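You operate a simulated robot arm through the tools that you are given. There is no shell and no other tool.

You run a simulated robot arm. Do the job below in one go: nothing can be reset, and whatever is moved stays where it is left.

Task
Switch the tuner on and tune it till the meter shows 9 bars.
Fine: slide the glass door open and shut it again; the tuner stays on.
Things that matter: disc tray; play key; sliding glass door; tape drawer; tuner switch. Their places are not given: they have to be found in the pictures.

It is judged by the outcome, as a careful person would: the job done as asked, and still so three seconds after it is handed in. It fails if anything else is knocked over, pushed out of place, dropped, spilled or broken.

Robot
A 7-joint arm with a three-finger gripper, fixed in place. Base frame: the origin is on the floor under the middle of its stand, x ahead of it, y to its left, z up. Lengths are in m, angles in degrees, forces in N, time in s.
It reaches about 1.342 m from its shoulder. Its first joint turns from -166.0 to 166.0 degrees. Payload 2.69 kg.
The tool frame sits at the grasp point between the pads (the TCP): z along the fingers, y along the line on which they close. The tips reach 0.03 m beyond it. The gripper opens to 0.128 m; its body begins 0.117 m behind the TCP.
Orientation is that of the tool frame in the base frame, as a unit quaternion [w, x, y, z]. With the fingers straight down and closing along the base's y, the tool's x points along the base's -x, its y along +y and its z along -z.

Tools
- The arm moves only by the tool send_rows. Its arguments are lists of equal length, an entry for each row: "angular": the turn, a rotation vector about the tool's x, y, z in degrees, a list of three; "xyz": the shift along the tool's x, y, z in m, a list of three; "fingers": the closure, from 0 (fully open) to 1 (shut). In form: {"angular": [[rx, ry, rz], ...], "xyz": [[tx, ty, tz], ...], "fingers": [fingers, ...]}. A call has 1 to 20 rows; each row is the pose to reach, as a shift and turn from the pose commanded when the call began, along the tool's axes at that moment. Rows are played at 5 a second. More than 0.05 m and 8.6 degrees between two rows, or a gripper value outside its range, and nothing of the call is played. A pose out of reach is approached as far as the arm can. The call stops where the force on the tool passes 60 N (or 10 N more than at its start, if that is more) or the arm is blocked; 0.2 s more then pass. Each finger travels about 0.127 m/s and halts on what it meets, pressing with about 42 N; the grip force reading is that of the motor and also rises with nothing between the fingers. The clock runs only during rows and for 0.2 s after the last one: add rows that repeat a pose to give the fingers time. The reply holds the time, the measured pose of the TCP, the force on the tool along the base axes, the opening and the grip force, in the units named above and with some noise, with the torque about the TCP (base axes, N m) and any sound that the robot's microphone picked up.
- Cameras (640 x 400 px; columns grow to the right, rows downward): "scene" is fixed at [0.0473, 0.6496, 0.99]; the picture's right is [-0.66, -0.75, 0.00], its down [-0.29, 0.25, -0.92] and it looks along [0.69, -0.61, -0.39] (base axes); focal length 322 px, centre (320, 200). "wrist" rides on the gripper at [0.058, 0.054, -0.131] in the tool frame; the picture's right is [-0.68, 0.74, 0.00], its down [-0.62, -0.57, -0.55] and it looks along [-0.40, -0.37, 0.84] (tool axes); focal length 234 px, centre (320, 200).
- camera(camera): a new picture of that camera. It takes no simulated time.
- slide_trunk(by): moves the trunk up (or, below 0, down) by that many m; the arm rides with it, the base frame stays. It gives what a move gives, with no picture.
- locate(camera, pixels): there is no depth. For up to 12 entries [column, row, z] of the newest picture of that camera ("zoom" is the newest enlarged one), the place [x, y] in the base frame at which the ray of that pixel passes the height z, good to about 0.002 m. It takes no simulated time.
- enlarge(camera, box): a new picture of the part [left, top, right, bottom] of that camera's present view, enlarged. It takes no simulated time.
- sign_off(): hands the job in; it is judged then, once.

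Unless the task says otherwise, let go and move clear before handing in.

The tools are called after "Emit:" by a JSON object that holds its "method" and its "body". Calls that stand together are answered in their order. send_rows: Moves the arm, as the interface text tells. Its arguments: {"type":"object","properties":{"angular":{"type":"array"},"xyz":{"type":"array"},"fingers":{"type":"array"}},"required":["angular","xyz","fingers"]} The other tools are called the same way: slide_trunk (by) moves the trunk up or down; camera (camera) takes a picture; locate (camera, pixels) gives the place at which the rays of pixels pass given heights; enlarge (camera, box) takes an enlarged picture of a part of a camera's view; sign_off () hands the job in.

At the start:

```text
time_s: 0.0
ee_pos: [0.7198, 0.3191, 0.7686]
tool_rot: [0.0, -0.001, 1.0, -0.001]
contact_force: [0.2, -0.2, 0.5]
torque: [0.04, -0.02, -0.02]
finger_gap: 0.128
grip_force: 0.0
trunk travel left (down, up): [-0.15, 0.2]
```

scene: 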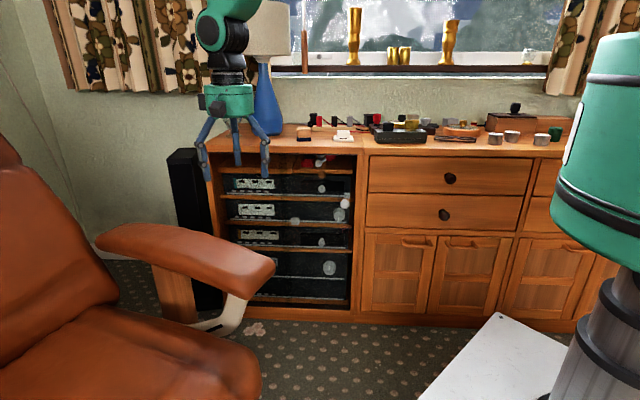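
wrist: 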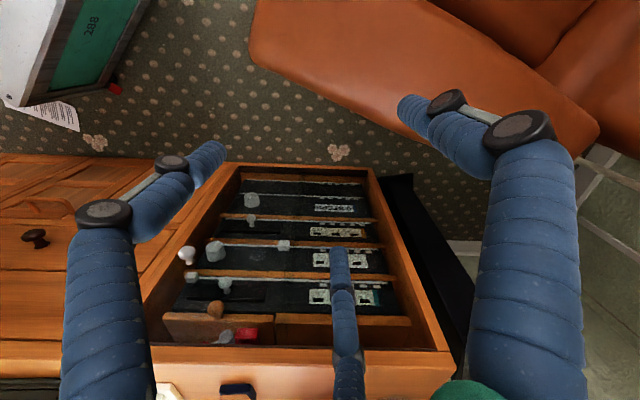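

The scene shows a cabinet with a hi-fi rack around pixels (225-355, 150-310) behind what may be a glass door. I'll enlarge that area to find the tuner and the door.

Emit:
{"method": "enlarge", "body": {"camera": "scene", "box": [200, 130, 380, 320]}}

Emit:
{"method": "enlarge", "body": {"camera": "wrist", "box": [150, 150, 460, 370]}}

```text
2.11 times, centred on (290, 225) of scene
```

zoom: 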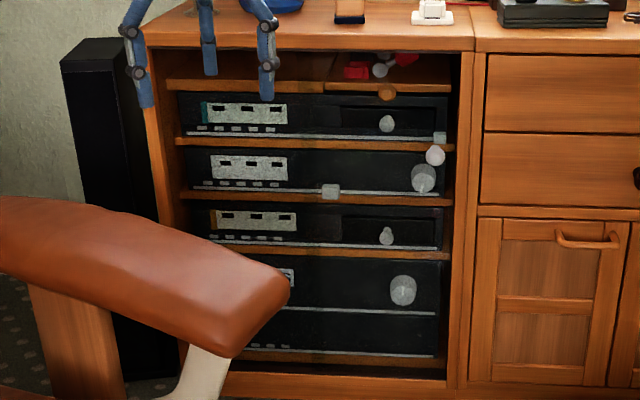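

```text
1.82 times, centred on (305, 260) of wrist
```

zoom: 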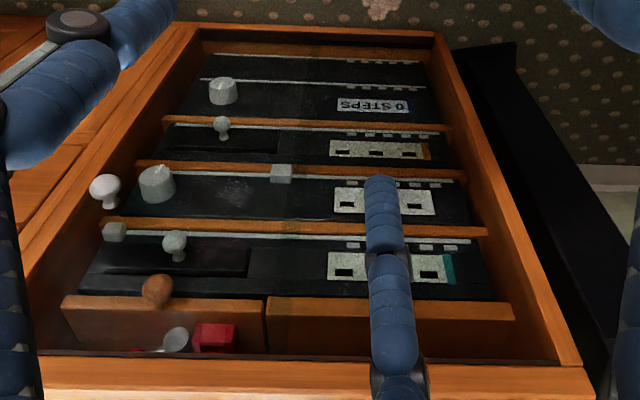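

The rack holds four units. There are squares at zoom (330,191) and (440,138), and a round knob at (435,155) that appears to stand proud of the units. I'll zoom in further to tell them apart.

Emit:
{"method": "enlarge", "body": {"camera": "scene", "box": [280, 150, 360, 200]}}

Emit:
{"method": "enlarge", "body": {"camera": "scene", "box": [280, 190, 360, 240]}}

Emit:
{"method": "enlarge", "body": {"camera": "scene", "box": [280, 230, 360, 280]}}

Emit:
{"method": "enlarge", "body": {"camera": "scene", "box": [220, 170, 300, 220]}}

Emit:
{"method": "enlarge", "body": {"camera": "wrist", "box": [290, 180, 410, 255]}}

Emit:
{"method": "enlarge", "body": {"camera": "wrist", "box": [170, 180, 310, 268]}}

Emit:
{"method": "enlarge", "body": {"camera": "wrist", "box": [160, 240, 320, 340]}}

```text
8.00 times, centred on (320, 175) of scene
```

zoom: 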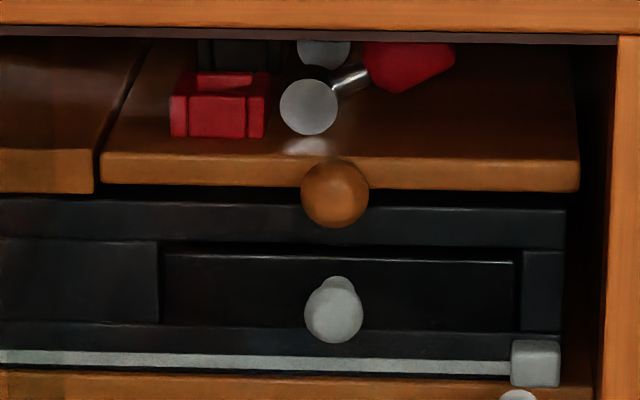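

```text
8.00 times, centred on (320, 215) of scene
```

zoom: 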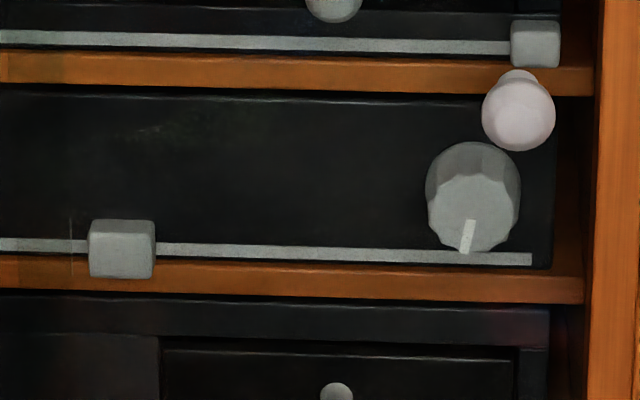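

```text
8.00 times, centred on (320, 255) of scene
```

zoom: 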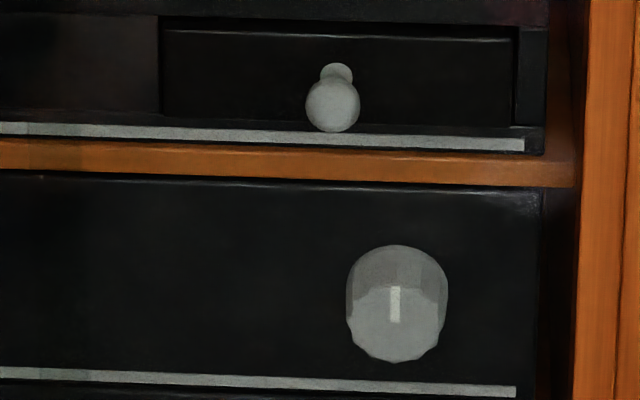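

```text
8.00 times, centred on (260, 195) of scene
```

zoom: 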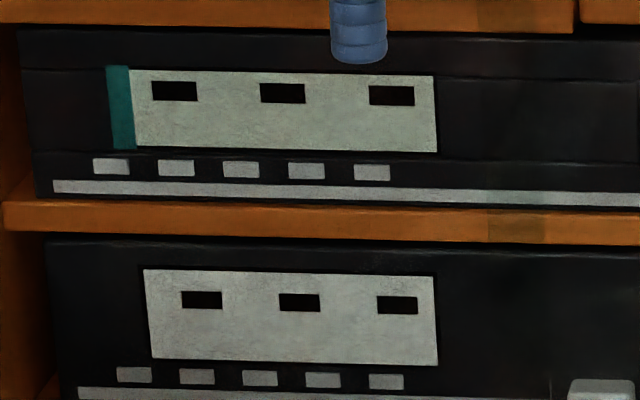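

```text
5.33 times, centred on (350, 218) of wrist
```

zoom: 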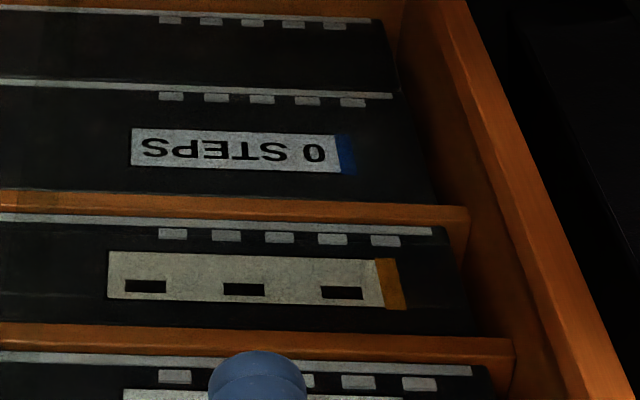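

```text
4.55 times, centred on (240, 224) of wrist
```

zoom: 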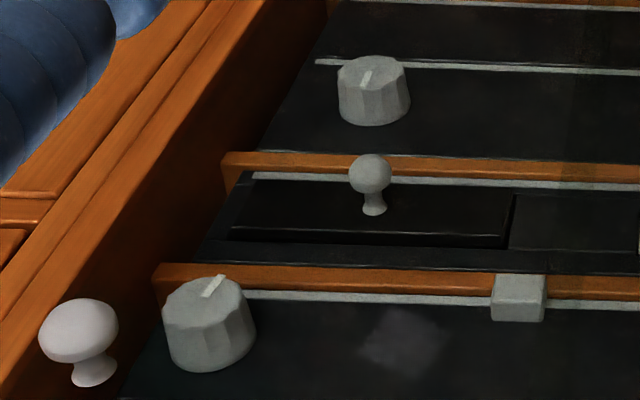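

```text
4.00 times, centred on (240, 290) of wrist
```

zoom: 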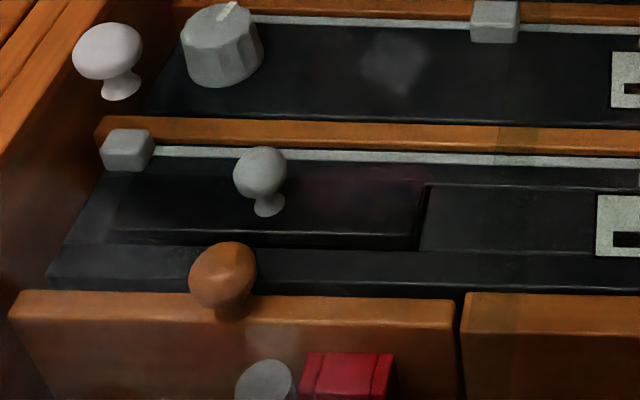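

The tuner looks like unit 2, with the dial at scene (339,214) and the switch block at (295,221). The pale knob at (345,204) belongs to the glass door covering the right half. Next I'll triangulate the cabinet by locating the same features in both cameras at several heights.

Emit:
{"method": "camera", "body": {"camera": "scene"}}

Emit:
{"method": "camera", "body": {"camera": "wrist"}}

Emit:
{"method": "locate", "body": {"camera": "scene", "pixels": [[344.7, 204.2, 0.5], [344.7, 204.2, 0.6], [339, 217, 0.5], [339, 217, 0.6], [295.2, 221, 0.5], [295.2, 221, 0.6], [207, 150.4, 0.7], [207, 150.4, 0.75], [360.5, 154, 0.7], [360.5, 154, 0.75], [321.5, 189, 0.5], [321.5, 189, 0.6]]}}

Emit:
{"method": "locate", "body": {"camera": "wrist", "pixels": [[186.8, 252.7, 0.5], [186.8, 252.7, 0.6], [213.5, 246, 0.5], [213.5, 246, 0.6], [283.5, 245, 0.5], [283.5, 245, 0.6], [453, 353, 0.7], [453, 353, 0.75], [245, 283, 0.5], [245, 283, 0.6], [330, 345, 0.7], [330, 345, 0.75]]}}

```text
taken
```

scene: 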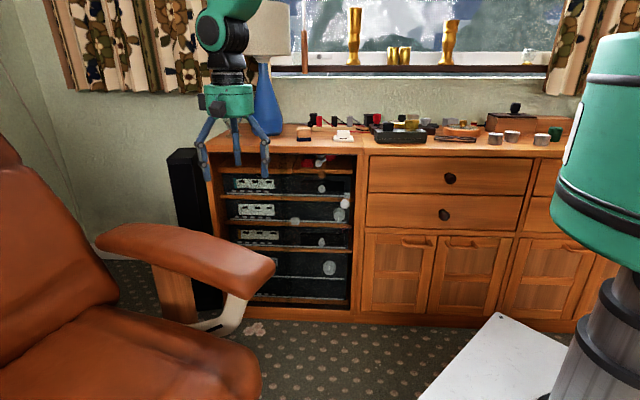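

```text
taken
```

wrist: 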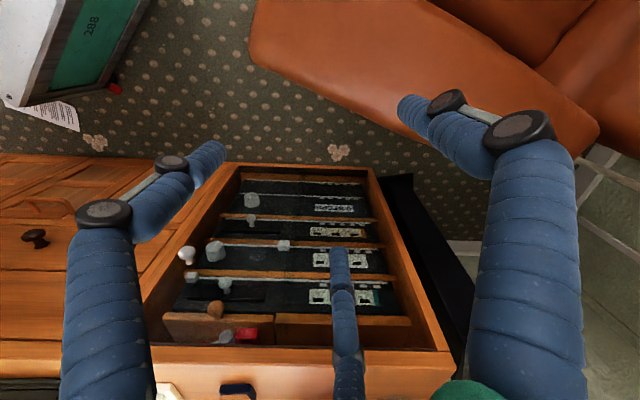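

```text
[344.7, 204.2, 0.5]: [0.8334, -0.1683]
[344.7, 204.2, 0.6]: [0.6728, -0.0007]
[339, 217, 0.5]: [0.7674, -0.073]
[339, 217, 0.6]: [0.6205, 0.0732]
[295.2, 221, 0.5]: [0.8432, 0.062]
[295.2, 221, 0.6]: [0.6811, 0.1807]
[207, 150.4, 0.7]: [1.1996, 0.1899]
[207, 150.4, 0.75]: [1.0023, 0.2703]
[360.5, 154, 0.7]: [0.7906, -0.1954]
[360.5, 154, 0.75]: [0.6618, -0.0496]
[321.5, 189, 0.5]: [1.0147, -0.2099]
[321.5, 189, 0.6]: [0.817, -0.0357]
```

```text
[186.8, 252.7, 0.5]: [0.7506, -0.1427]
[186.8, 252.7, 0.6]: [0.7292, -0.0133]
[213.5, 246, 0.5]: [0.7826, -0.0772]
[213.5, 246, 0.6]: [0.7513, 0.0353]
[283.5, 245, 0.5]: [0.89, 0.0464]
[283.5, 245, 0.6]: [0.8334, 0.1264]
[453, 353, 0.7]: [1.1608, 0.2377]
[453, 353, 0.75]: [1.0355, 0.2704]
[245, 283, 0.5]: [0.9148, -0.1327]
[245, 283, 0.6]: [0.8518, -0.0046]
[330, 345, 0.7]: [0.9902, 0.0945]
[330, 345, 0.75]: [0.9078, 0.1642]
```

First triangulation puts the door knob near (0.738,-0.066,0.56), the dial face near (0.787,-0.092,0.487) and the switch near (0.914,0.011,0.457), with the cabinet front running at about 45°. I'll refine that with located points in enlarged pictures.

Emit:
{"method": "locate", "body": {"camera": "scene", "pixels": [[207, 150.4, 0.727], [360.5, 154, 0.727], [565, 157, 0.727], [358, 322, 0.0], [500, 326, 0.0], [275, 262, 0.55], [275, 262, 0.5], [258, 290, 0.5], [180, 230, 0.55], [100, 235, 0.55]]}}

Emit:
{"method": "enlarge", "body": {"camera": "wrist", "box": [170, 230, 298, 310]}}

Emit:
{"method": "enlarge", "body": {"camera": "scene", "box": [280, 170, 376, 230]}}

```text
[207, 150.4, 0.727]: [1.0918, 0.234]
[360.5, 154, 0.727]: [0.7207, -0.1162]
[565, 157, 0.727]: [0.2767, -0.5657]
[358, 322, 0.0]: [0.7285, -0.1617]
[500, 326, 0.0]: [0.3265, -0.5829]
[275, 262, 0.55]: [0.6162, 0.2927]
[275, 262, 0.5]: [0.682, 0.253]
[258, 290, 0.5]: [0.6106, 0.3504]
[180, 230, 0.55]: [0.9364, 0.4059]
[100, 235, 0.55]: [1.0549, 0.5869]
```

```text
5.00 times, centred on (234, 270) of wrist
```

zoom: 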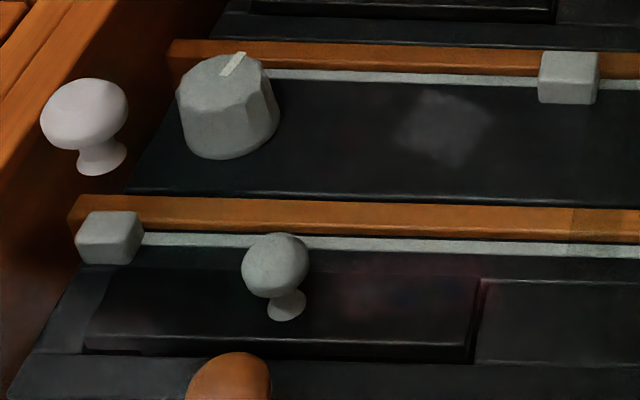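

```text
6.67 times, centred on (328, 200) of scene
```

zoom: 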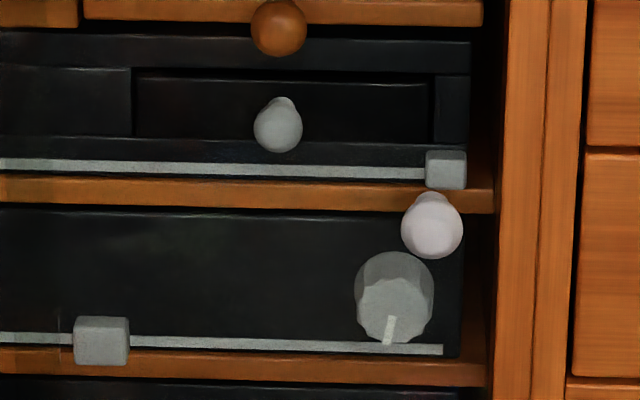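

The front edge points (1.092,0.234) and (0.277,-0.566) at z=0.727 fix the cabinet direction at 44.4°. I'll triangulate each control again using the refined pixels, including the shelf edges and the glass door edge.

Emit:
{"method": "locate", "body": {"camera": "wrist", "pixels": [[186.8, 252.4, 0.5], [186.8, 252.4, 0.56], [214.0, 248.5, 0.45], [214.0, 248.5, 0.5], [283.9, 243.8, 0.43], [283.9, 243.8, 0.48], [225.5, 283.0, 0.5], [225.5, 283.0, 0.6], [192, 276.5, 0.5], [192, 276.5, 0.6], [251.5, 199.5, 0.3], [251.5, 199.5, 0.4]]}}

Emit:
{"method": "locate", "body": {"camera": "scene", "pixels": [[344.8, 204.5, 0.5], [344.8, 204.5, 0.56], [339.0, 216.5, 0.45], [339.0, 216.5, 0.5], [295.2, 221.2, 0.43], [295.2, 221.2, 0.48], [321.7, 189.0, 0.5], [321.7, 189.0, 0.6], [346.8, 195.3, 0.5], [346.8, 195.3, 0.6], [329.5, 270.5, 0.3], [329.5, 270.5, 0.4]]}}

Emit:
{"method": "enlarge", "body": {"camera": "scene", "box": [264, 190, 312, 220]}}

```text
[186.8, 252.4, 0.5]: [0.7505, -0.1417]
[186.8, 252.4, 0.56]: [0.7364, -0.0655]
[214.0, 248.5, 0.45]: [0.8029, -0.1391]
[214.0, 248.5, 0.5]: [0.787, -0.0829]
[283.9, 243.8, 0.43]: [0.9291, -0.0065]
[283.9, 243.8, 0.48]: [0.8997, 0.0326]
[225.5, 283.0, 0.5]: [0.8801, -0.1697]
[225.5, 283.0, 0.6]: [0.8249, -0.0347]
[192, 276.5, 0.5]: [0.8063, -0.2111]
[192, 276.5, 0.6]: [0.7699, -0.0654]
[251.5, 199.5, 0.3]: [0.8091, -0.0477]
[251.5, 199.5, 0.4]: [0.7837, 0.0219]
```

```text
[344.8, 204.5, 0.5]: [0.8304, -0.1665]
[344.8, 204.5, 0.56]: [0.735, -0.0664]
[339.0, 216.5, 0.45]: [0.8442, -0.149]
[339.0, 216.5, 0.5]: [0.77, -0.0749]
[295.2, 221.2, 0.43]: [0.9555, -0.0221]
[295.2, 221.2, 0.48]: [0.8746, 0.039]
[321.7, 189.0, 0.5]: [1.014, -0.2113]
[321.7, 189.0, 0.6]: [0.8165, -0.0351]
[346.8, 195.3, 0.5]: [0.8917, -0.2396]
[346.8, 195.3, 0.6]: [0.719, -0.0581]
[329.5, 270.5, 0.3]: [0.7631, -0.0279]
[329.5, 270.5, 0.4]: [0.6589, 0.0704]
```

```text
13.33 times, centred on (288, 205) of scene
```

zoom: 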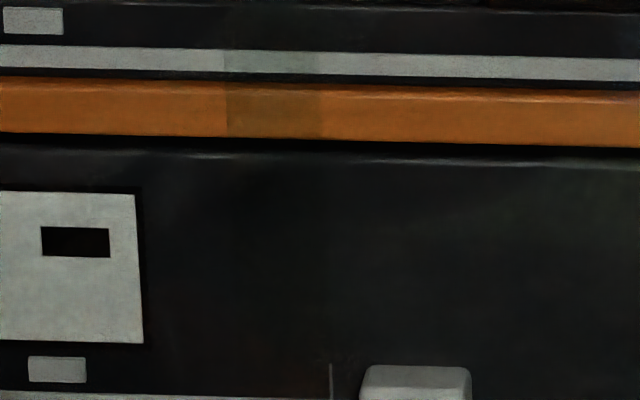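

The panes overlap around scene px 281–288, so the right pane with the knob slides left. The knob is near (0.736,-0.066,0.56), the dial face near (0.792,-0.101,0.483) and the switch near (0.912,0.015,0.459). Before approaching, I'll close the fingers in free air to see their closed shape.

Emit:
{"method": "send_rows", "body": {"angular": [[0, 0, 0], [0, 0, 0], [0, 0, 0], [0, 0, 0], [0, 0, 0]], "xyz": [[0, 0, 0], [0, 0, 0], [0, 0, 0], [0, 0, 0], [0, 0, 0]], "fingers": [1, 1, 1, 1, 1]}}

Emit:
{"method": "camera", "body": {"camera": "wrist"}}

Emit:
{"method": "camera", "body": {"camera": "scene"}}

```text
time_s: 1.2
ee_pos: [0.7199, 0.3176, 0.7687]
tool_rot: [0.0, 0.0, 1.0, 0.0]
contact_force: [0.0, -0.6, 0.0]
torque: [-0.02, -0.03, 0.01]
finger_gap: 0.0018
grip_force: 31.3
trunk travel left (down, up): [-0.15, 0.2]
```

```text
taken
```

wrist: 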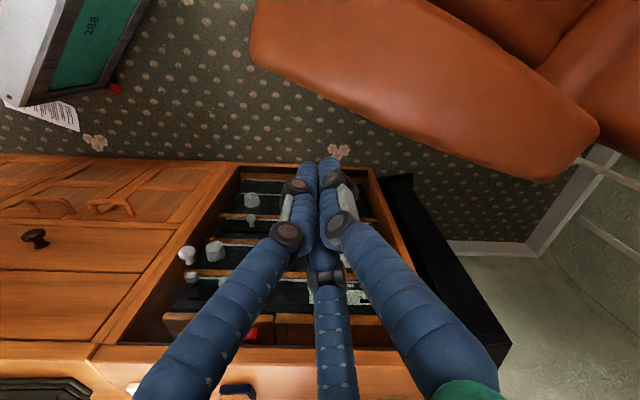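

```text
taken
```

scene: 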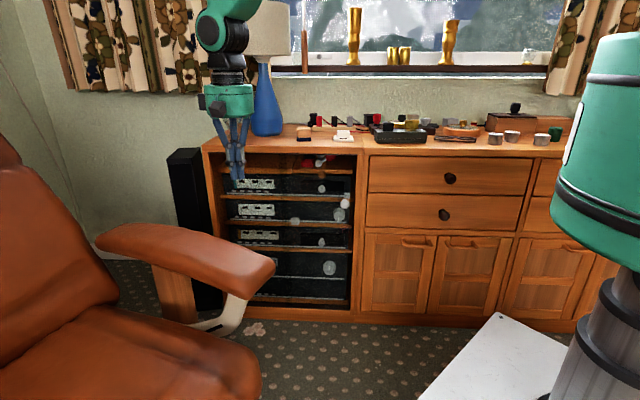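

Closed, the three fingers form a tight bundle about 4 cm wide on the tool axis, which works as a poker. I'll yaw the tool 45.5° so its y axis runs along the cabinet front, staying at the current spot.

Emit:
{"method": "send_rows", "body": {"angular": [[0, 0, 7.6], [0, 0, 15.2], [0, 0, 22.8], [0, 0, 30.4], [0, 0, 38.0], [0, 0, 45.5], [0, 0, 45.5]], "xyz": [[0, 0, 0], [0, 0, 0], [0, 0, 0], [0, 0, 0], [0, 0, 0], [0, 0, 0], [0, 0, 0]], "fingers": [1, 1, 1, 1, 1, 1, 1]}}

Emit:
{"method": "camera", "body": {"camera": "scene"}}

Emit:
{"method": "camera", "body": {"camera": "wrist"}}

```text
time_s: 2.8
ee_pos: [0.7189, 0.3186, 0.7684]
tool_rot: [0.0, 0.388, 0.922, 0.001]
contact_force: [0.5, 0.1, 0.1]
torque: [0.03, -0.05, 0.05]
finger_gap: 0.0018
grip_force: 31.7
trunk travel left (down, up): [-0.15, 0.2]
```

```text
taken
```

scene: 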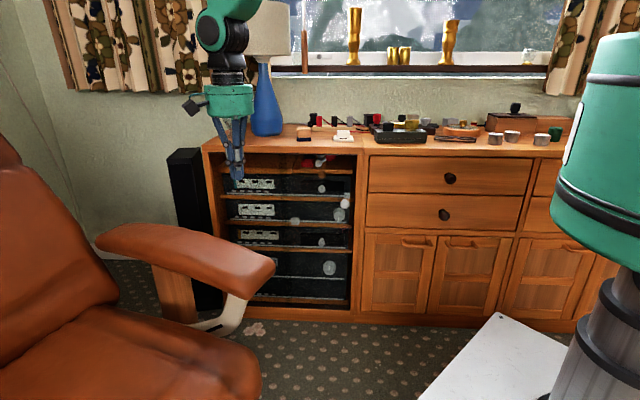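

```text
taken
```

wrist: 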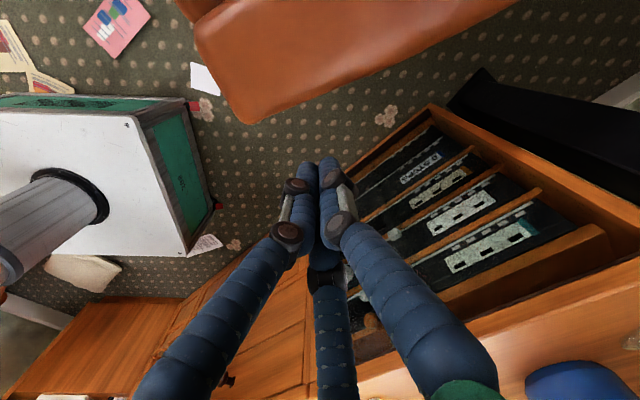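

The yaw is right: the tool x axis is now (-0.699,0.716), the cabinet's outward normal. Next I'll pitch the tool up to 40° below horizontal while carrying it to the right, in front of the door knob's right side and clear of everything.

Emit:
{"method": "send_rows", "body": {"angular": [[0, -6.25, 0], [0, -12.5, 0], [0, -18.75, 0], [0, -25, 0], [0, -31.25, 0], [0, -37.5, 0], [0, -43.75, 0], [0, -50, 0], [0, -50, 0]], "xyz": [[-0.01, -0.04, 0], [-0.025, -0.08, 0], [-0.04, -0.12, 0.01], [-0.06, -0.16, 0.02], [-0.08, -0.2, 0.03], [-0.095, -0.24, 0.04], [-0.11, -0.28, 0.055], [-0.124, -0.316, 0.068], [-0.124, -0.316, 0.068]], "fingers": [1, 1, 1, 1, 1, 1, 1, 1, 1]}}

Emit:
{"method": "camera", "body": {"camera": "scene"}}

Emit:
{"method": "camera", "body": {"camera": "wrist"}}

```text
time_s: 4.8
ee_pos: [0.582, 0.0068, 0.7007]
tool_rot: [0.39, 0.35, 0.836, -0.164]
contact_force: [0.6, 0.3, -1.3]
torque: [0.0, -0.02, 0.0]
finger_gap: 0.0018
grip_force: 31.8
trunk travel left (down, up): [-0.15, 0.2]
```

```text
taken
```

scene: 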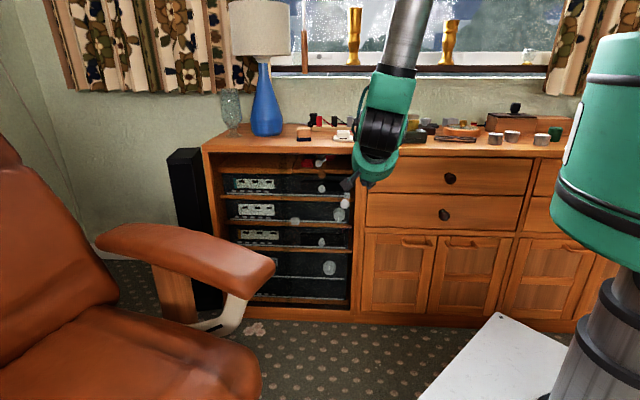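

```text
taken
```

wrist: 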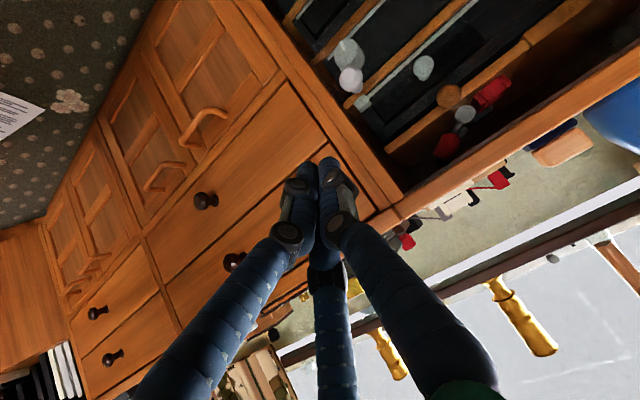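

The TCP sits at s=0.42, n=-0.40, z=0.70 as planned, and the knob is now at wrist (350,80). I'll cross-check the knob, dial and play key positions from this second view.

Emit:
{"method": "enlarge", "body": {"camera": "wrist", "box": [290, 10, 450, 110]}}

Emit:
{"method": "locate", "body": {"camera": "zoom", "pixels": [[240, 280, 0.54], [240, 280, 0.56], [240, 280, 0.58]]}}

Emit:
{"method": "locate", "body": {"camera": "wrist", "pixels": [[350.5, 80, 0.54], [350.5, 80, 0.56], [350.5, 80, 0.58], [348, 52, 0.47], [348, 52, 0.49], [424, 68, 0.59], [424, 68, 0.61]]}}

```text
4.00 times, centred on (370, 60) of wrist
```

zoom: 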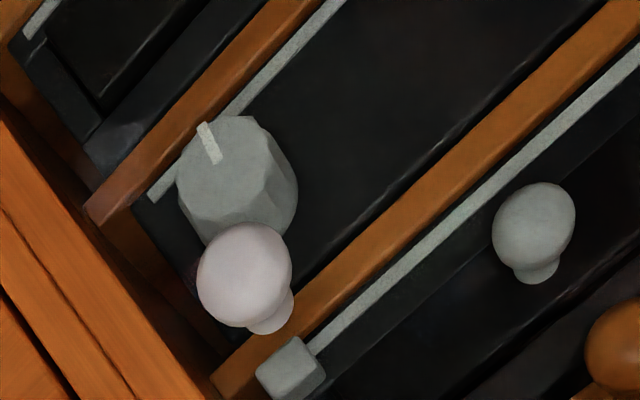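

```text
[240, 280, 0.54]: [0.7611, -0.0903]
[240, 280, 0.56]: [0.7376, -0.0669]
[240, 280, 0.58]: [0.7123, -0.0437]
```

```text
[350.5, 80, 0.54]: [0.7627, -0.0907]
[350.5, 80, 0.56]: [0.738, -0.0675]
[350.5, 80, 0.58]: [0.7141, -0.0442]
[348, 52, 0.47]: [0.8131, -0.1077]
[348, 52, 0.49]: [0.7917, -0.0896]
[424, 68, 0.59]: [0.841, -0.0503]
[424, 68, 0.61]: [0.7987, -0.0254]
```

The knob is confirmed at (0.737,-0.067,0.56). I'll advance along the tool axis to just right of the knob, stopping with the tips about 1 cm in front of the cabinet face.

Emit:
{"method": "send_rows", "body": {"angular": [[0, 0, 0], [0, 0, 0], [0, 0, 0], [0, 0, 0], [0, 0, 0], [0, 0, 0], [0, 0, 0]], "xyz": [[0, 0, 0.04], [0, 0, 0.08], [0, 0, 0.12], [0, 0, 0.155], [0, 0, 0.18], [0.002, 0, 0.192], [0.002, 0, 0.192]], "fingers": [1, 1, 1, 1, 1, 1, 1]}}

Emit:
{"method": "camera", "body": {"camera": "wrist"}}

Emit:
{"method": "camera", "body": {"camera": "scene"}}

```text
time_s: 6.4
ee_pos: [0.6842, -0.0956, 0.5765]
tool_rot: [0.39, 0.35, 0.836, -0.163]
contact_force: [0.1, 0.1, -0.3]
torque: [0.02, -0.04, 0.0]
finger_gap: 0.0022
grip_force: 31.5
trunk travel left (down, up): [-0.15, 0.2]
```

```text
taken
```

wrist: 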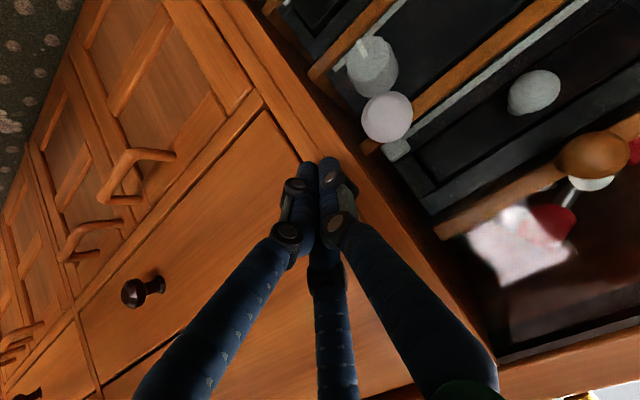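

```text
taken
```

scene: 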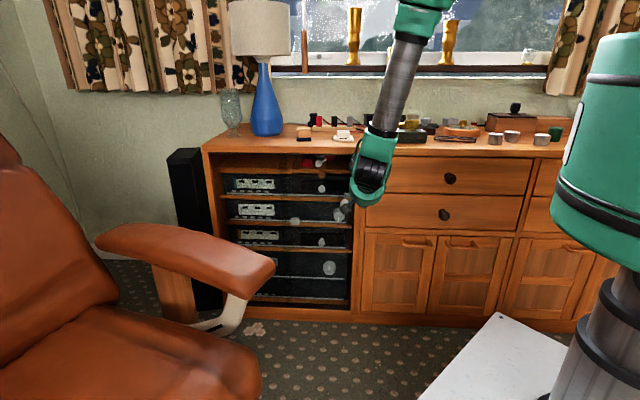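

The tips are at about s=0.421, n=-0.570, just right of the knob (wrist (387,117)). I'll ease in 6 mm, push left about 9 cm, then check that the door follows.

Emit:
{"method": "send_rows", "body": {"angular": [[0, 0, 0], [0, 0, 0], [0, 0, 0], [0, 0, 0], [0, 0, 0], [0, 0, 0], [0, 0, 0], [0, 0, 0]], "xyz": [[-0.004, 0, 0.005], [-0.004, 0.015, 0.005], [-0.004, 0.03, 0.005], [-0.004, 0.045, 0.005], [-0.004, 0.06, 0.005], [-0.004, 0.075, 0.005], [-0.004, 0.09, 0.005], [-0.004, 0.09, 0.005]], "fingers": [1, 1, 1, 1, 1, 1, 1, 1]}}

Emit:
{"method": "camera", "body": {"camera": "wrist"}}

Emit:
{"method": "camera", "body": {"camera": "scene"}}

```text
time_s: 8.2
ee_pos: [0.7541, -0.0377, 0.5754]
tool_rot: [0.39, 0.35, 0.836, -0.164]
contact_force: [0.1, -0.4, -0.2]
torque: [0.01, 0.0, 0.02]
finger_gap: 0.0021
grip_force: 30.9
trunk travel left (down, up): [-0.15, 0.2]
```

```text
taken
```

wrist: 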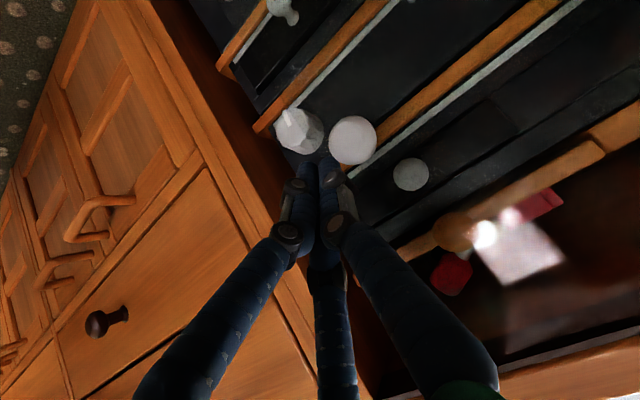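

```text
taken
```

scene: 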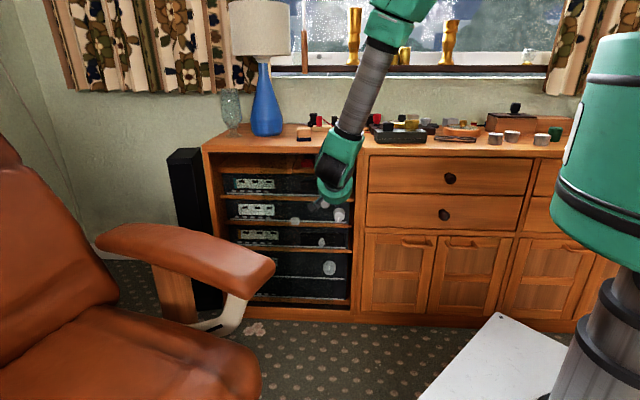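

The door is following: the knob sits at wrist (352,140) against the tip, and the force is negligible. I'll keep pushing left.

Emit:
{"method": "send_rows", "body": {"angular": [[0, 0, 0], [0, 0, 0], [0, 0, 0], [0, 0, 0], [0, 0, 0], [0, 0, 0], [0, 0, 0], [0, 0, 0]], "xyz": [[0, 0.018, 0], [0, 0.036, 0], [0, 0.054, 0], [0, 0.072, 0], [0, 0.09, 0], [0, 0.108, 0], [0, 0.125, 0], [0, 0.125, 0]], "fingers": [1, 1, 1, 1, 1, 1, 1, 1]}}

Emit:
{"method": "camera", "body": {"camera": "wrist"}}

Emit:
{"method": "camera", "body": {"camera": "scene"}}

```text
time_s: 10.0
ee_pos: [0.8422, 0.0514, 0.5761]
tool_rot: [0.391, 0.349, 0.836, -0.163]
contact_force: [0.7, 0.4, 0.4]
torque: [0.01, 0.01, -0.04]
finger_gap: 0.0022
grip_force: 31.5
trunk travel left (down, up): [-0.15, 0.2]
```

```text
taken
```

wrist: 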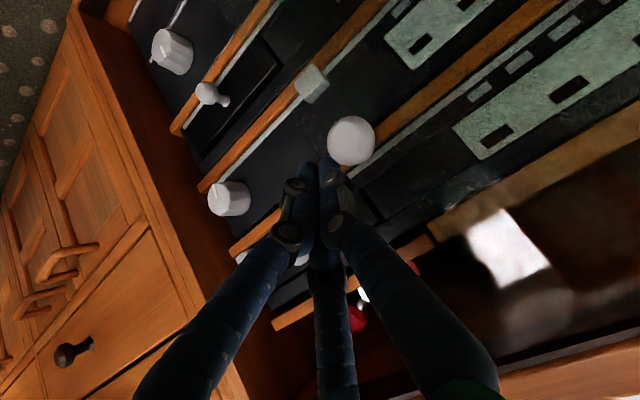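

```text
taken
```

scene: 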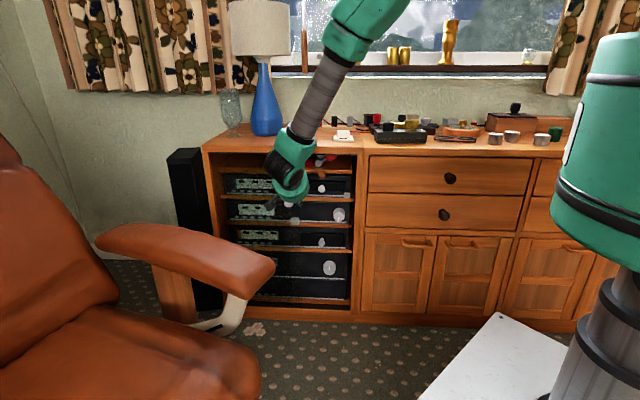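

The force is still near zero at s=0.637, with the knob at wrist (350,140). I'll push on in smaller steps toward the end of travel.

Emit:
{"method": "send_rows", "body": {"angular": [[0, 0, 0], [0, 0, 0], [0, 0, 0], [0, 0, 0]], "xyz": [[0, 0.008, 0], [0, 0.016, 0], [0, 0.024, 0], [0, 0.024, 0]], "fingers": [1, 1, 1, 1]}}

Emit:
{"method": "enlarge", "body": {"camera": "wrist", "box": [200, 0, 520, 200]}}

```text
time_s: 11.0
ee_pos: [0.8588, 0.067, 0.5757]
tool_rot: [0.39, 0.351, 0.835, -0.165]
contact_force: [-0.4, -0.7, -0.2]
torque: [0.0, -0.03, 0.01]
finger_gap: 0.002
grip_force: 31.4
trunk travel left (down, up): [-0.15, 0.2]
```

```text
2.00 times, centred on (360, 100) of wrist
```

zoom: 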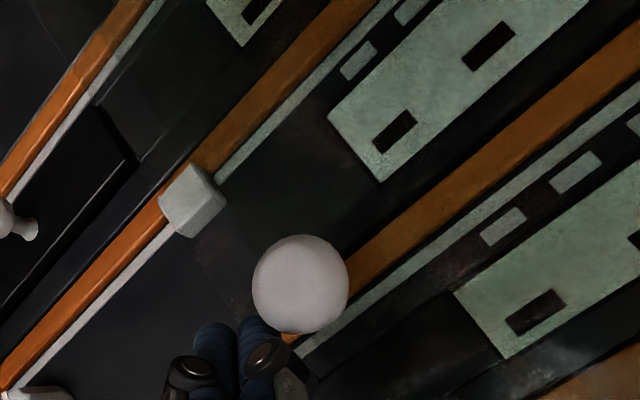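

The glass edge is now visible close to the switch (zoom (190,230)), and there is still no resistance. I'll keep pushing in small steps to the stop.

Emit:
{"method": "send_rows", "body": {"angular": [[0, 0, 0], [0, 0, 0], [0, 0, 0], [0, 0, 0], [0, 0, 0]], "xyz": [[0, 0.006, 0], [0, 0.012, 0], [0, 0.018, 0], [0, 0.024, 0], [0, 0.024, 0]], "fingers": [1, 1, 1, 1, 1]}}

Emit:
{"method": "enlarge", "body": {"camera": "wrist", "box": [200, 0, 520, 200]}}

```text
time_s: 12.2
ee_pos: [0.8735, 0.0821, 0.5757]
tool_rot: [0.39, 0.35, 0.836, -0.164]
contact_force: [-25.3, -27.3, 12.3]
torque: [-0.47, -0.05, -0.51]
finger_gap: 0.0021
grip_force: 31.0
trunk travel left (down, up): [-0.15, 0.2]
```

```text
2.00 times, centred on (360, 100) of wrist
```

zoom: 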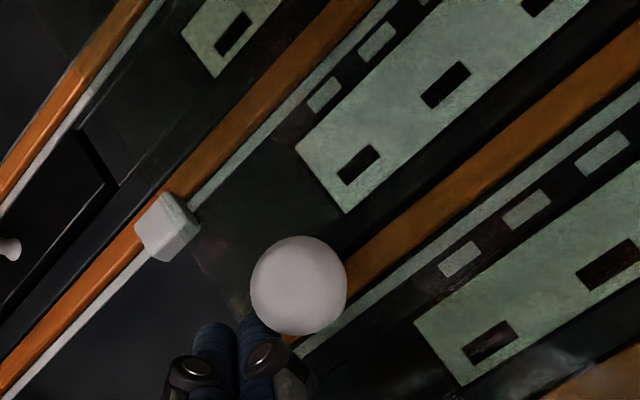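

The readout shows about 37 N at s=0.681, so the door has reached its stop and is fully open. I'll ease off to the right, back straight out, and look at the whole scene.

Emit:
{"method": "send_rows", "body": {"angular": [[0, 0, 0], [0, 0, 0], [0, 0, 0], [0, 0, 0], [0, 0, 0], [0, 0, 0]], "xyz": [[0, -0.012, 0], [0, -0.03, 0], [0, -0.03, -0.04], [0, -0.04, -0.085], [0, -0.06, -0.13], [0, -0.06, -0.13]], "fingers": [1, 1, 1, 1, 1, 1]}}

Emit:
{"method": "camera", "body": {"camera": "scene"}}

Emit:
{"method": "camera", "body": {"camera": "wrist"}}

```text
time_s: 13.6
ee_pos: [0.763, 0.1134, 0.6611]
tool_rot: [0.39, 0.351, 0.836, -0.164]
contact_force: [-0.6, 0.5, 0.0]
torque: [0.0, -0.03, 0.0]
finger_gap: 0.0022
grip_force: 31.1
trunk travel left (down, up): [-0.15, 0.2]
```

```text
taken
```

scene: 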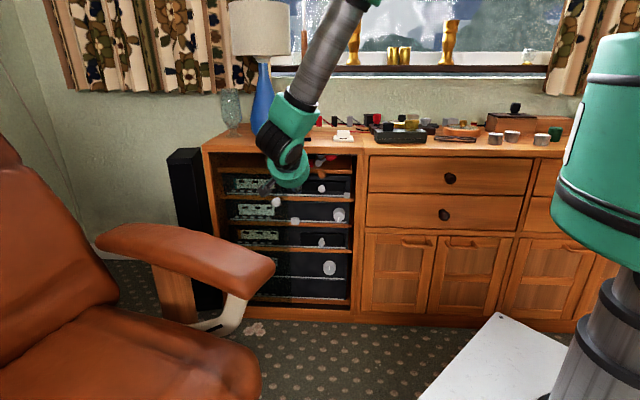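

```text
taken
```

wrist: 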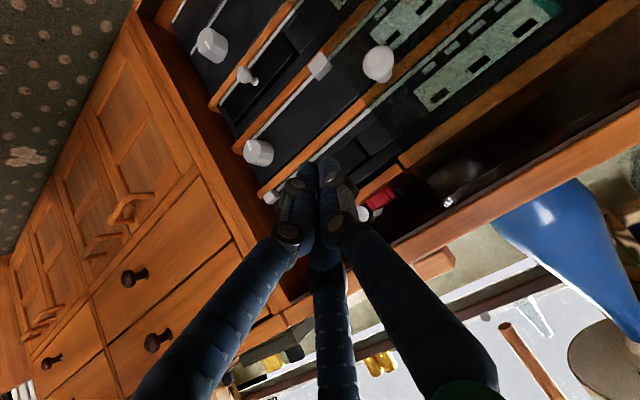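

Emit:
{"method": "enlarge", "body": {"camera": "scene", "box": [264, 180, 360, 240]}}

Emit:
{"method": "enlarge", "body": {"camera": "wrist", "box": [230, 30, 420, 150]}}

```text
6.67 times, centred on (312, 210) of scene
```

zoom: 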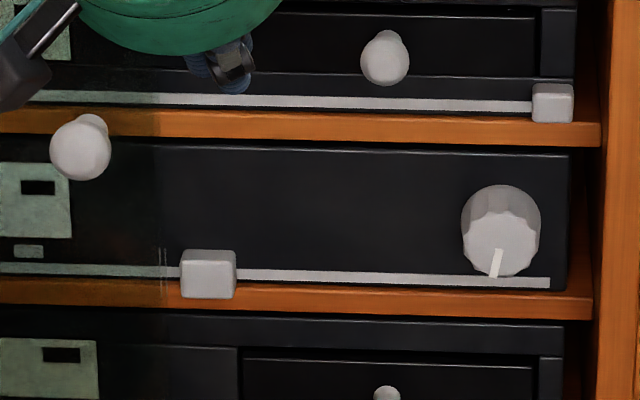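

```text
3.33 times, centred on (325, 90) of wrist
```

zoom: 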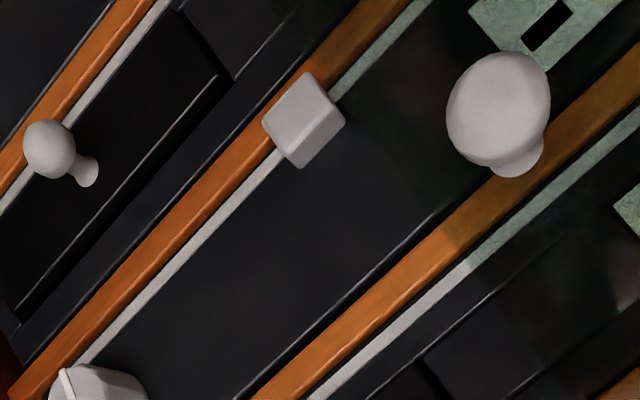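

The glass edge shows at scene px ~288, just left of the switch block, so switch and dial are both uncovered. I'll move to a pre-contact point in front of the switch, slightly right of its centre to stay clear of the pane edge.

Emit:
{"method": "send_rows", "body": {"angular": [[0, 0, 0], [0, 0, 0], [0, 0, 0], [0, 0, 0], [0, 0, 0], [0, 0, 0], [0, 0, 0]], "xyz": [[0.02, 0.012, 0.03], [0.043, 0.024, 0.06], [0.043, 0.024, 0.1], [0.043, 0.024, 0.14], [0.043, 0.024, 0.17], [0.043, 0.024, 0.195], [0.043, 0.024, 0.195]], "fingers": [1, 1, 1, 1, 1, 1, 1]}}

Emit:
{"method": "camera", "body": {"camera": "wrist"}}

Emit:
{"method": "enlarge", "body": {"camera": "scene", "box": [216, 160, 376, 260]}}

```text
time_s: 15.2
ee_pos: [0.8654, 0.042, 0.5013]
tool_rot: [0.39, 0.35, 0.836, -0.163]
contact_force: [0.3, 0.3, -0.4]
torque: [0.02, -0.01, -0.01]
finger_gap: 0.0022
grip_force: 31.0
trunk travel left (down, up): [-0.15, 0.2]
```

```text
taken
```

wrist: 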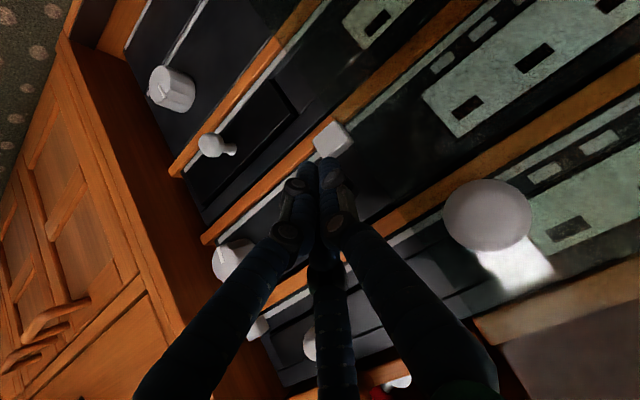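

```text
4.00 times, centred on (296, 210) of scene
```

zoom: 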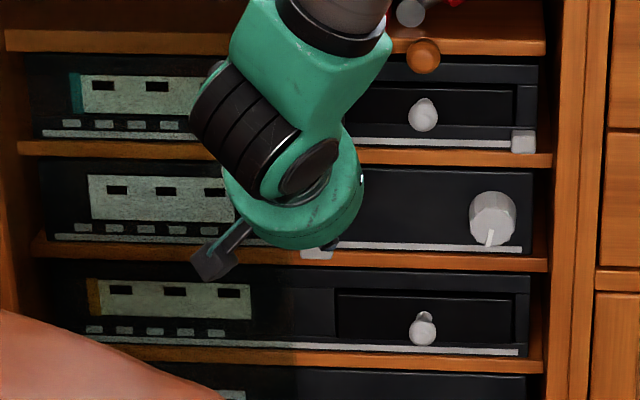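

The tip is about 3 cm short of the switch and lined up with it (switch at wrist (333,138), tips at (315,165)). I'll advance slowly along the tool axis to touch it.

Emit:
{"method": "send_rows", "body": {"angular": [[0, 0, 0], [0, 0, 0], [0, 0, 0], [0, 0, 0], [0, 0, 0]], "xyz": [[0, 0.003, 0.01], [0, 0.004, 0.018], [0, 0.004, 0.025], [0, 0.004, 0.03], [0, 0.004, 0.03]], "fingers": [1, 1, 1, 1, 1]}}

Emit:
{"method": "enlarge", "body": {"camera": "wrist", "box": [240, 80, 400, 180]}}

```text
time_s: 16.4
ee_pos: [0.8834, 0.0293, 0.4818]
tool_rot: [0.39, 0.35, 0.836, -0.163]
contact_force: [0.1, -0.2, -0.6]
torque: [0.05, -0.01, 0.03]
finger_gap: 0.002
grip_force: 30.9
trunk travel left (down, up): [-0.15, 0.2]
```

```text
4.00 times, centred on (320, 130) of wrist
```

zoom: 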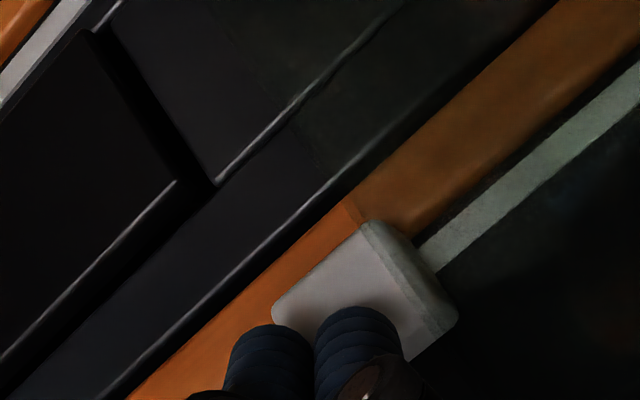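

The tips sit right in front of the switch face with no contact yet. I'll press straight inward, along the cabinet normal, in small steps.

Emit:
{"method": "send_rows", "body": {"angular": [[0, 0, 0], [0, 0, 0], [0, 0, 0], [0, 0, 0]], "xyz": [[-0.0026, 0, 0.0031], [-0.0051, 0, 0.0061], [-0.0077, 0, 0.0092], [-0.0077, 0, 0.0092]], "fingers": [1, 1, 1, 1]}}

Emit:
{"method": "enlarge", "body": {"camera": "wrist", "box": [240, 80, 400, 180]}}

Emit:
{"method": "enlarge", "body": {"camera": "scene", "box": [216, 170, 360, 260]}}

```text
time_s: 17.4
ee_pos: [0.8929, 0.0209, 0.4824]
tool_rot: [0.39, 0.351, 0.836, -0.163]
contact_force: [-2.2, 2.9, 1.8]
torque: [0.03, -0.03, 0.12]
finger_gap: 0.0058
grip_force: 31.2
trunk travel left (down, up): [-0.15, 0.2]
heard: click
```

```text
4.00 times, centred on (320, 130) of wrist
```

zoom: 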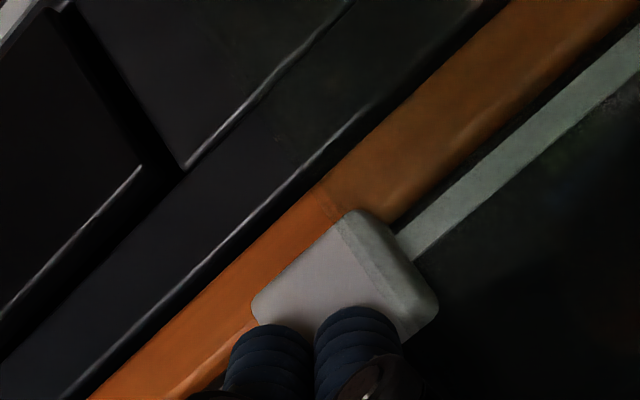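

```text
4.44 times, centred on (288, 215) of scene
```

zoom: 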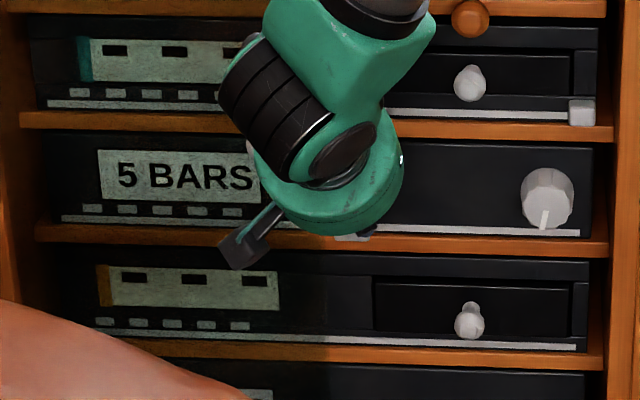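

A click was heard and the display now reads "5 BARS", so the tuner is on. I'll back straight off the switch and retreat to clear space to prepare for the dial.

Emit:
{"method": "send_rows", "body": {"angular": [[0, 0, 0], [0, 0, 0], [0, 0, 0], [0, 0, 0], [0, 0, 0], [0, 0, 0], [0, 0, 0]], "xyz": [[0.006, 0, -0.008], [0.01, 0, -0.02], [0.005, -0.01, -0.05], [0, -0.04, -0.09], [0, -0.08, -0.13], [0, -0.12, -0.15], [0, -0.12, -0.15]], "fingers": [1, 1, 1, 1, 1, 1, 1]}}

Emit:
{"method": "enlarge", "body": {"camera": "scene", "box": [216, 160, 376, 260]}}

Emit:
{"method": "camera", "body": {"camera": "scene"}}

Emit:
{"method": "camera", "body": {"camera": "wrist"}}

```text
refused: row 4 steps farther than a row can; nothing moved
```

```text
4.00 times, centred on (296, 210) of scene
```

zoom: 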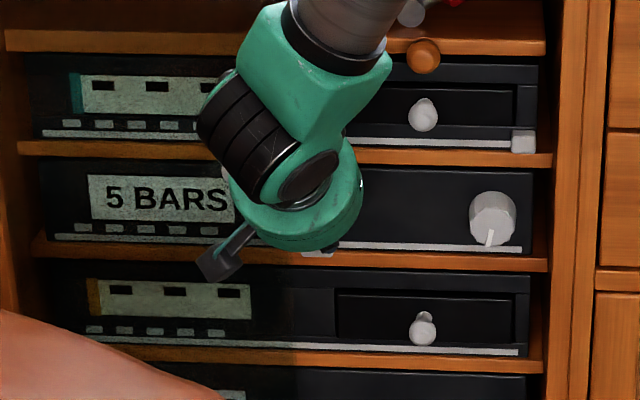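

```text
taken
```

scene: 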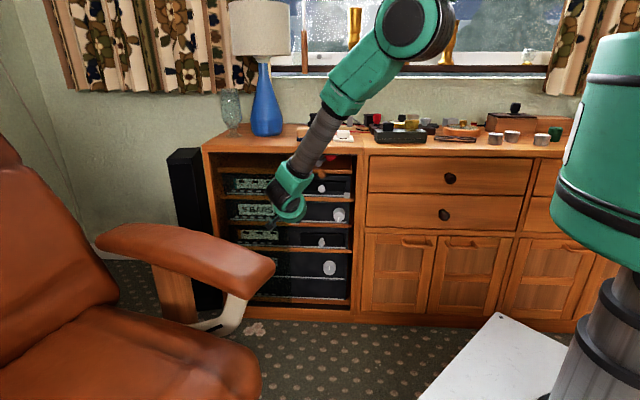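

```text
taken
```

wrist: 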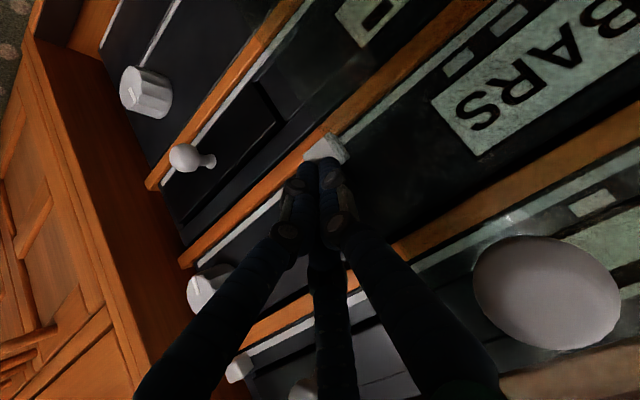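

The call was refused because one step exceeded 5 cm, so nothing moved and the display still reads "5 BARS". I'll repeat the retreat with shorter steps.

Emit:
{"method": "send_rows", "body": {"angular": [[0, 0, 0], [0, 0, 0], [0, 0, 0], [0, 0, 0], [0, 0, 0], [0, 0, 0], [0, 0, 0], [0, 0, 0]], "xyz": [[0.006, 0, -0.008], [0.01, 0, -0.02], [0.006, -0.005, -0.05], [0.002, -0.025, -0.085], [0, -0.055, -0.115], [0, -0.09, -0.14], [0, -0.12, -0.15], [0, -0.12, -0.15]], "fingers": [1, 1, 1, 1, 1, 1, 1, 1]}}

Emit:
{"method": "enlarge", "body": {"camera": "scene", "box": [216, 160, 376, 260]}}

Emit:
{"method": "enlarge", "body": {"camera": "scene", "box": [320, 195, 360, 225]}}

Emit:
{"method": "camera", "body": {"camera": "wrist"}}

```text
time_s: 19.2
ee_pos: [0.7268, 0.0188, 0.5785]
tool_rot: [0.39, 0.351, 0.836, -0.163]
contact_force: [-0.4, -0.1, 0.3]
torque: [0.03, 0.01, 0.02]
finger_gap: 0.0021
grip_force: 31.3
trunk travel left (down, up): [-0.15, 0.2]
```

```text
4.00 times, centred on (296, 210) of scene
```

zoom: 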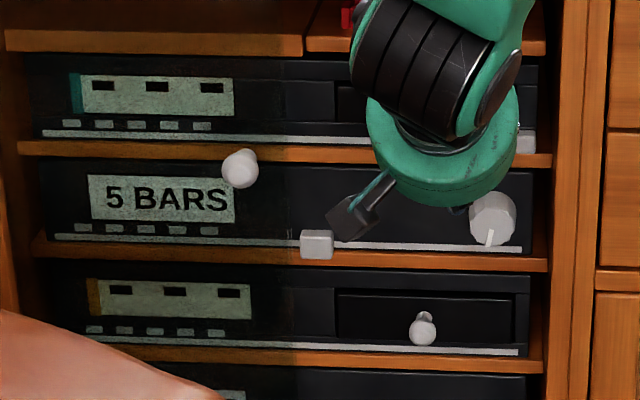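

```text
13.33 times, centred on (340, 210) of scene
```

zoom: 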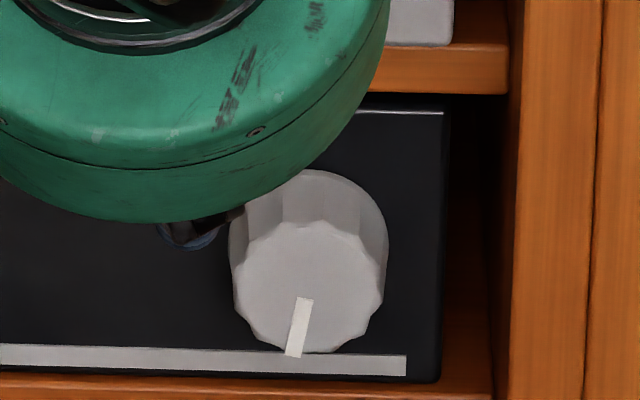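

```text
taken
```

wrist: 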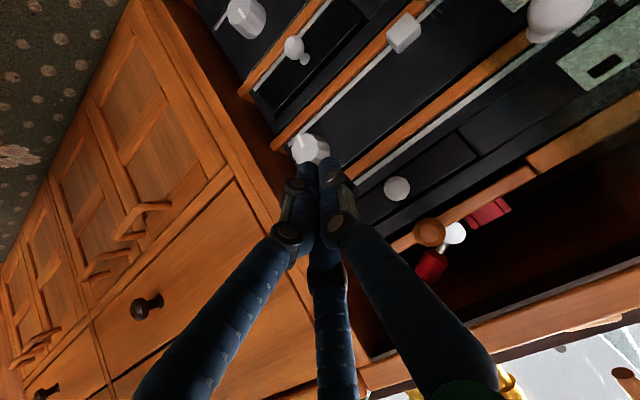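

The switch block stays pressed-on and the meter still reads "5 BARS", with the dial pointer pointing almost straight down (scene zoom (298,330)). Before approaching the dial, I'll triangulate it more precisely from the current wrist view.

Emit:
{"method": "enlarge", "body": {"camera": "wrist", "box": [270, 115, 350, 165]}}

Emit:
{"method": "locate", "body": {"camera": "wrist", "pixels": [[306, 149, 0.47], [306, 149, 0.48], [306, 149, 0.49]]}}

Emit:
{"method": "locate", "body": {"camera": "scene", "pixels": [[339.2, 216.5, 0.47], [339.2, 216.5, 0.48], [339.2, 216.5, 0.49]]}}

```text
8.00 times, centred on (310, 140) of wrist
```

zoom: 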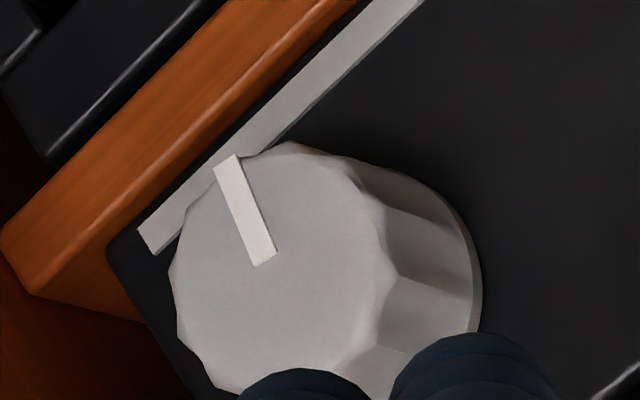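

```text
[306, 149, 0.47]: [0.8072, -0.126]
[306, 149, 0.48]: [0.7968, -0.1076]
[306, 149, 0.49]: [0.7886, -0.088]
```

```text
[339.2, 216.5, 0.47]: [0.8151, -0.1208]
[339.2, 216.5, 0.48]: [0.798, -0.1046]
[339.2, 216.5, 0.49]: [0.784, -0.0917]
```

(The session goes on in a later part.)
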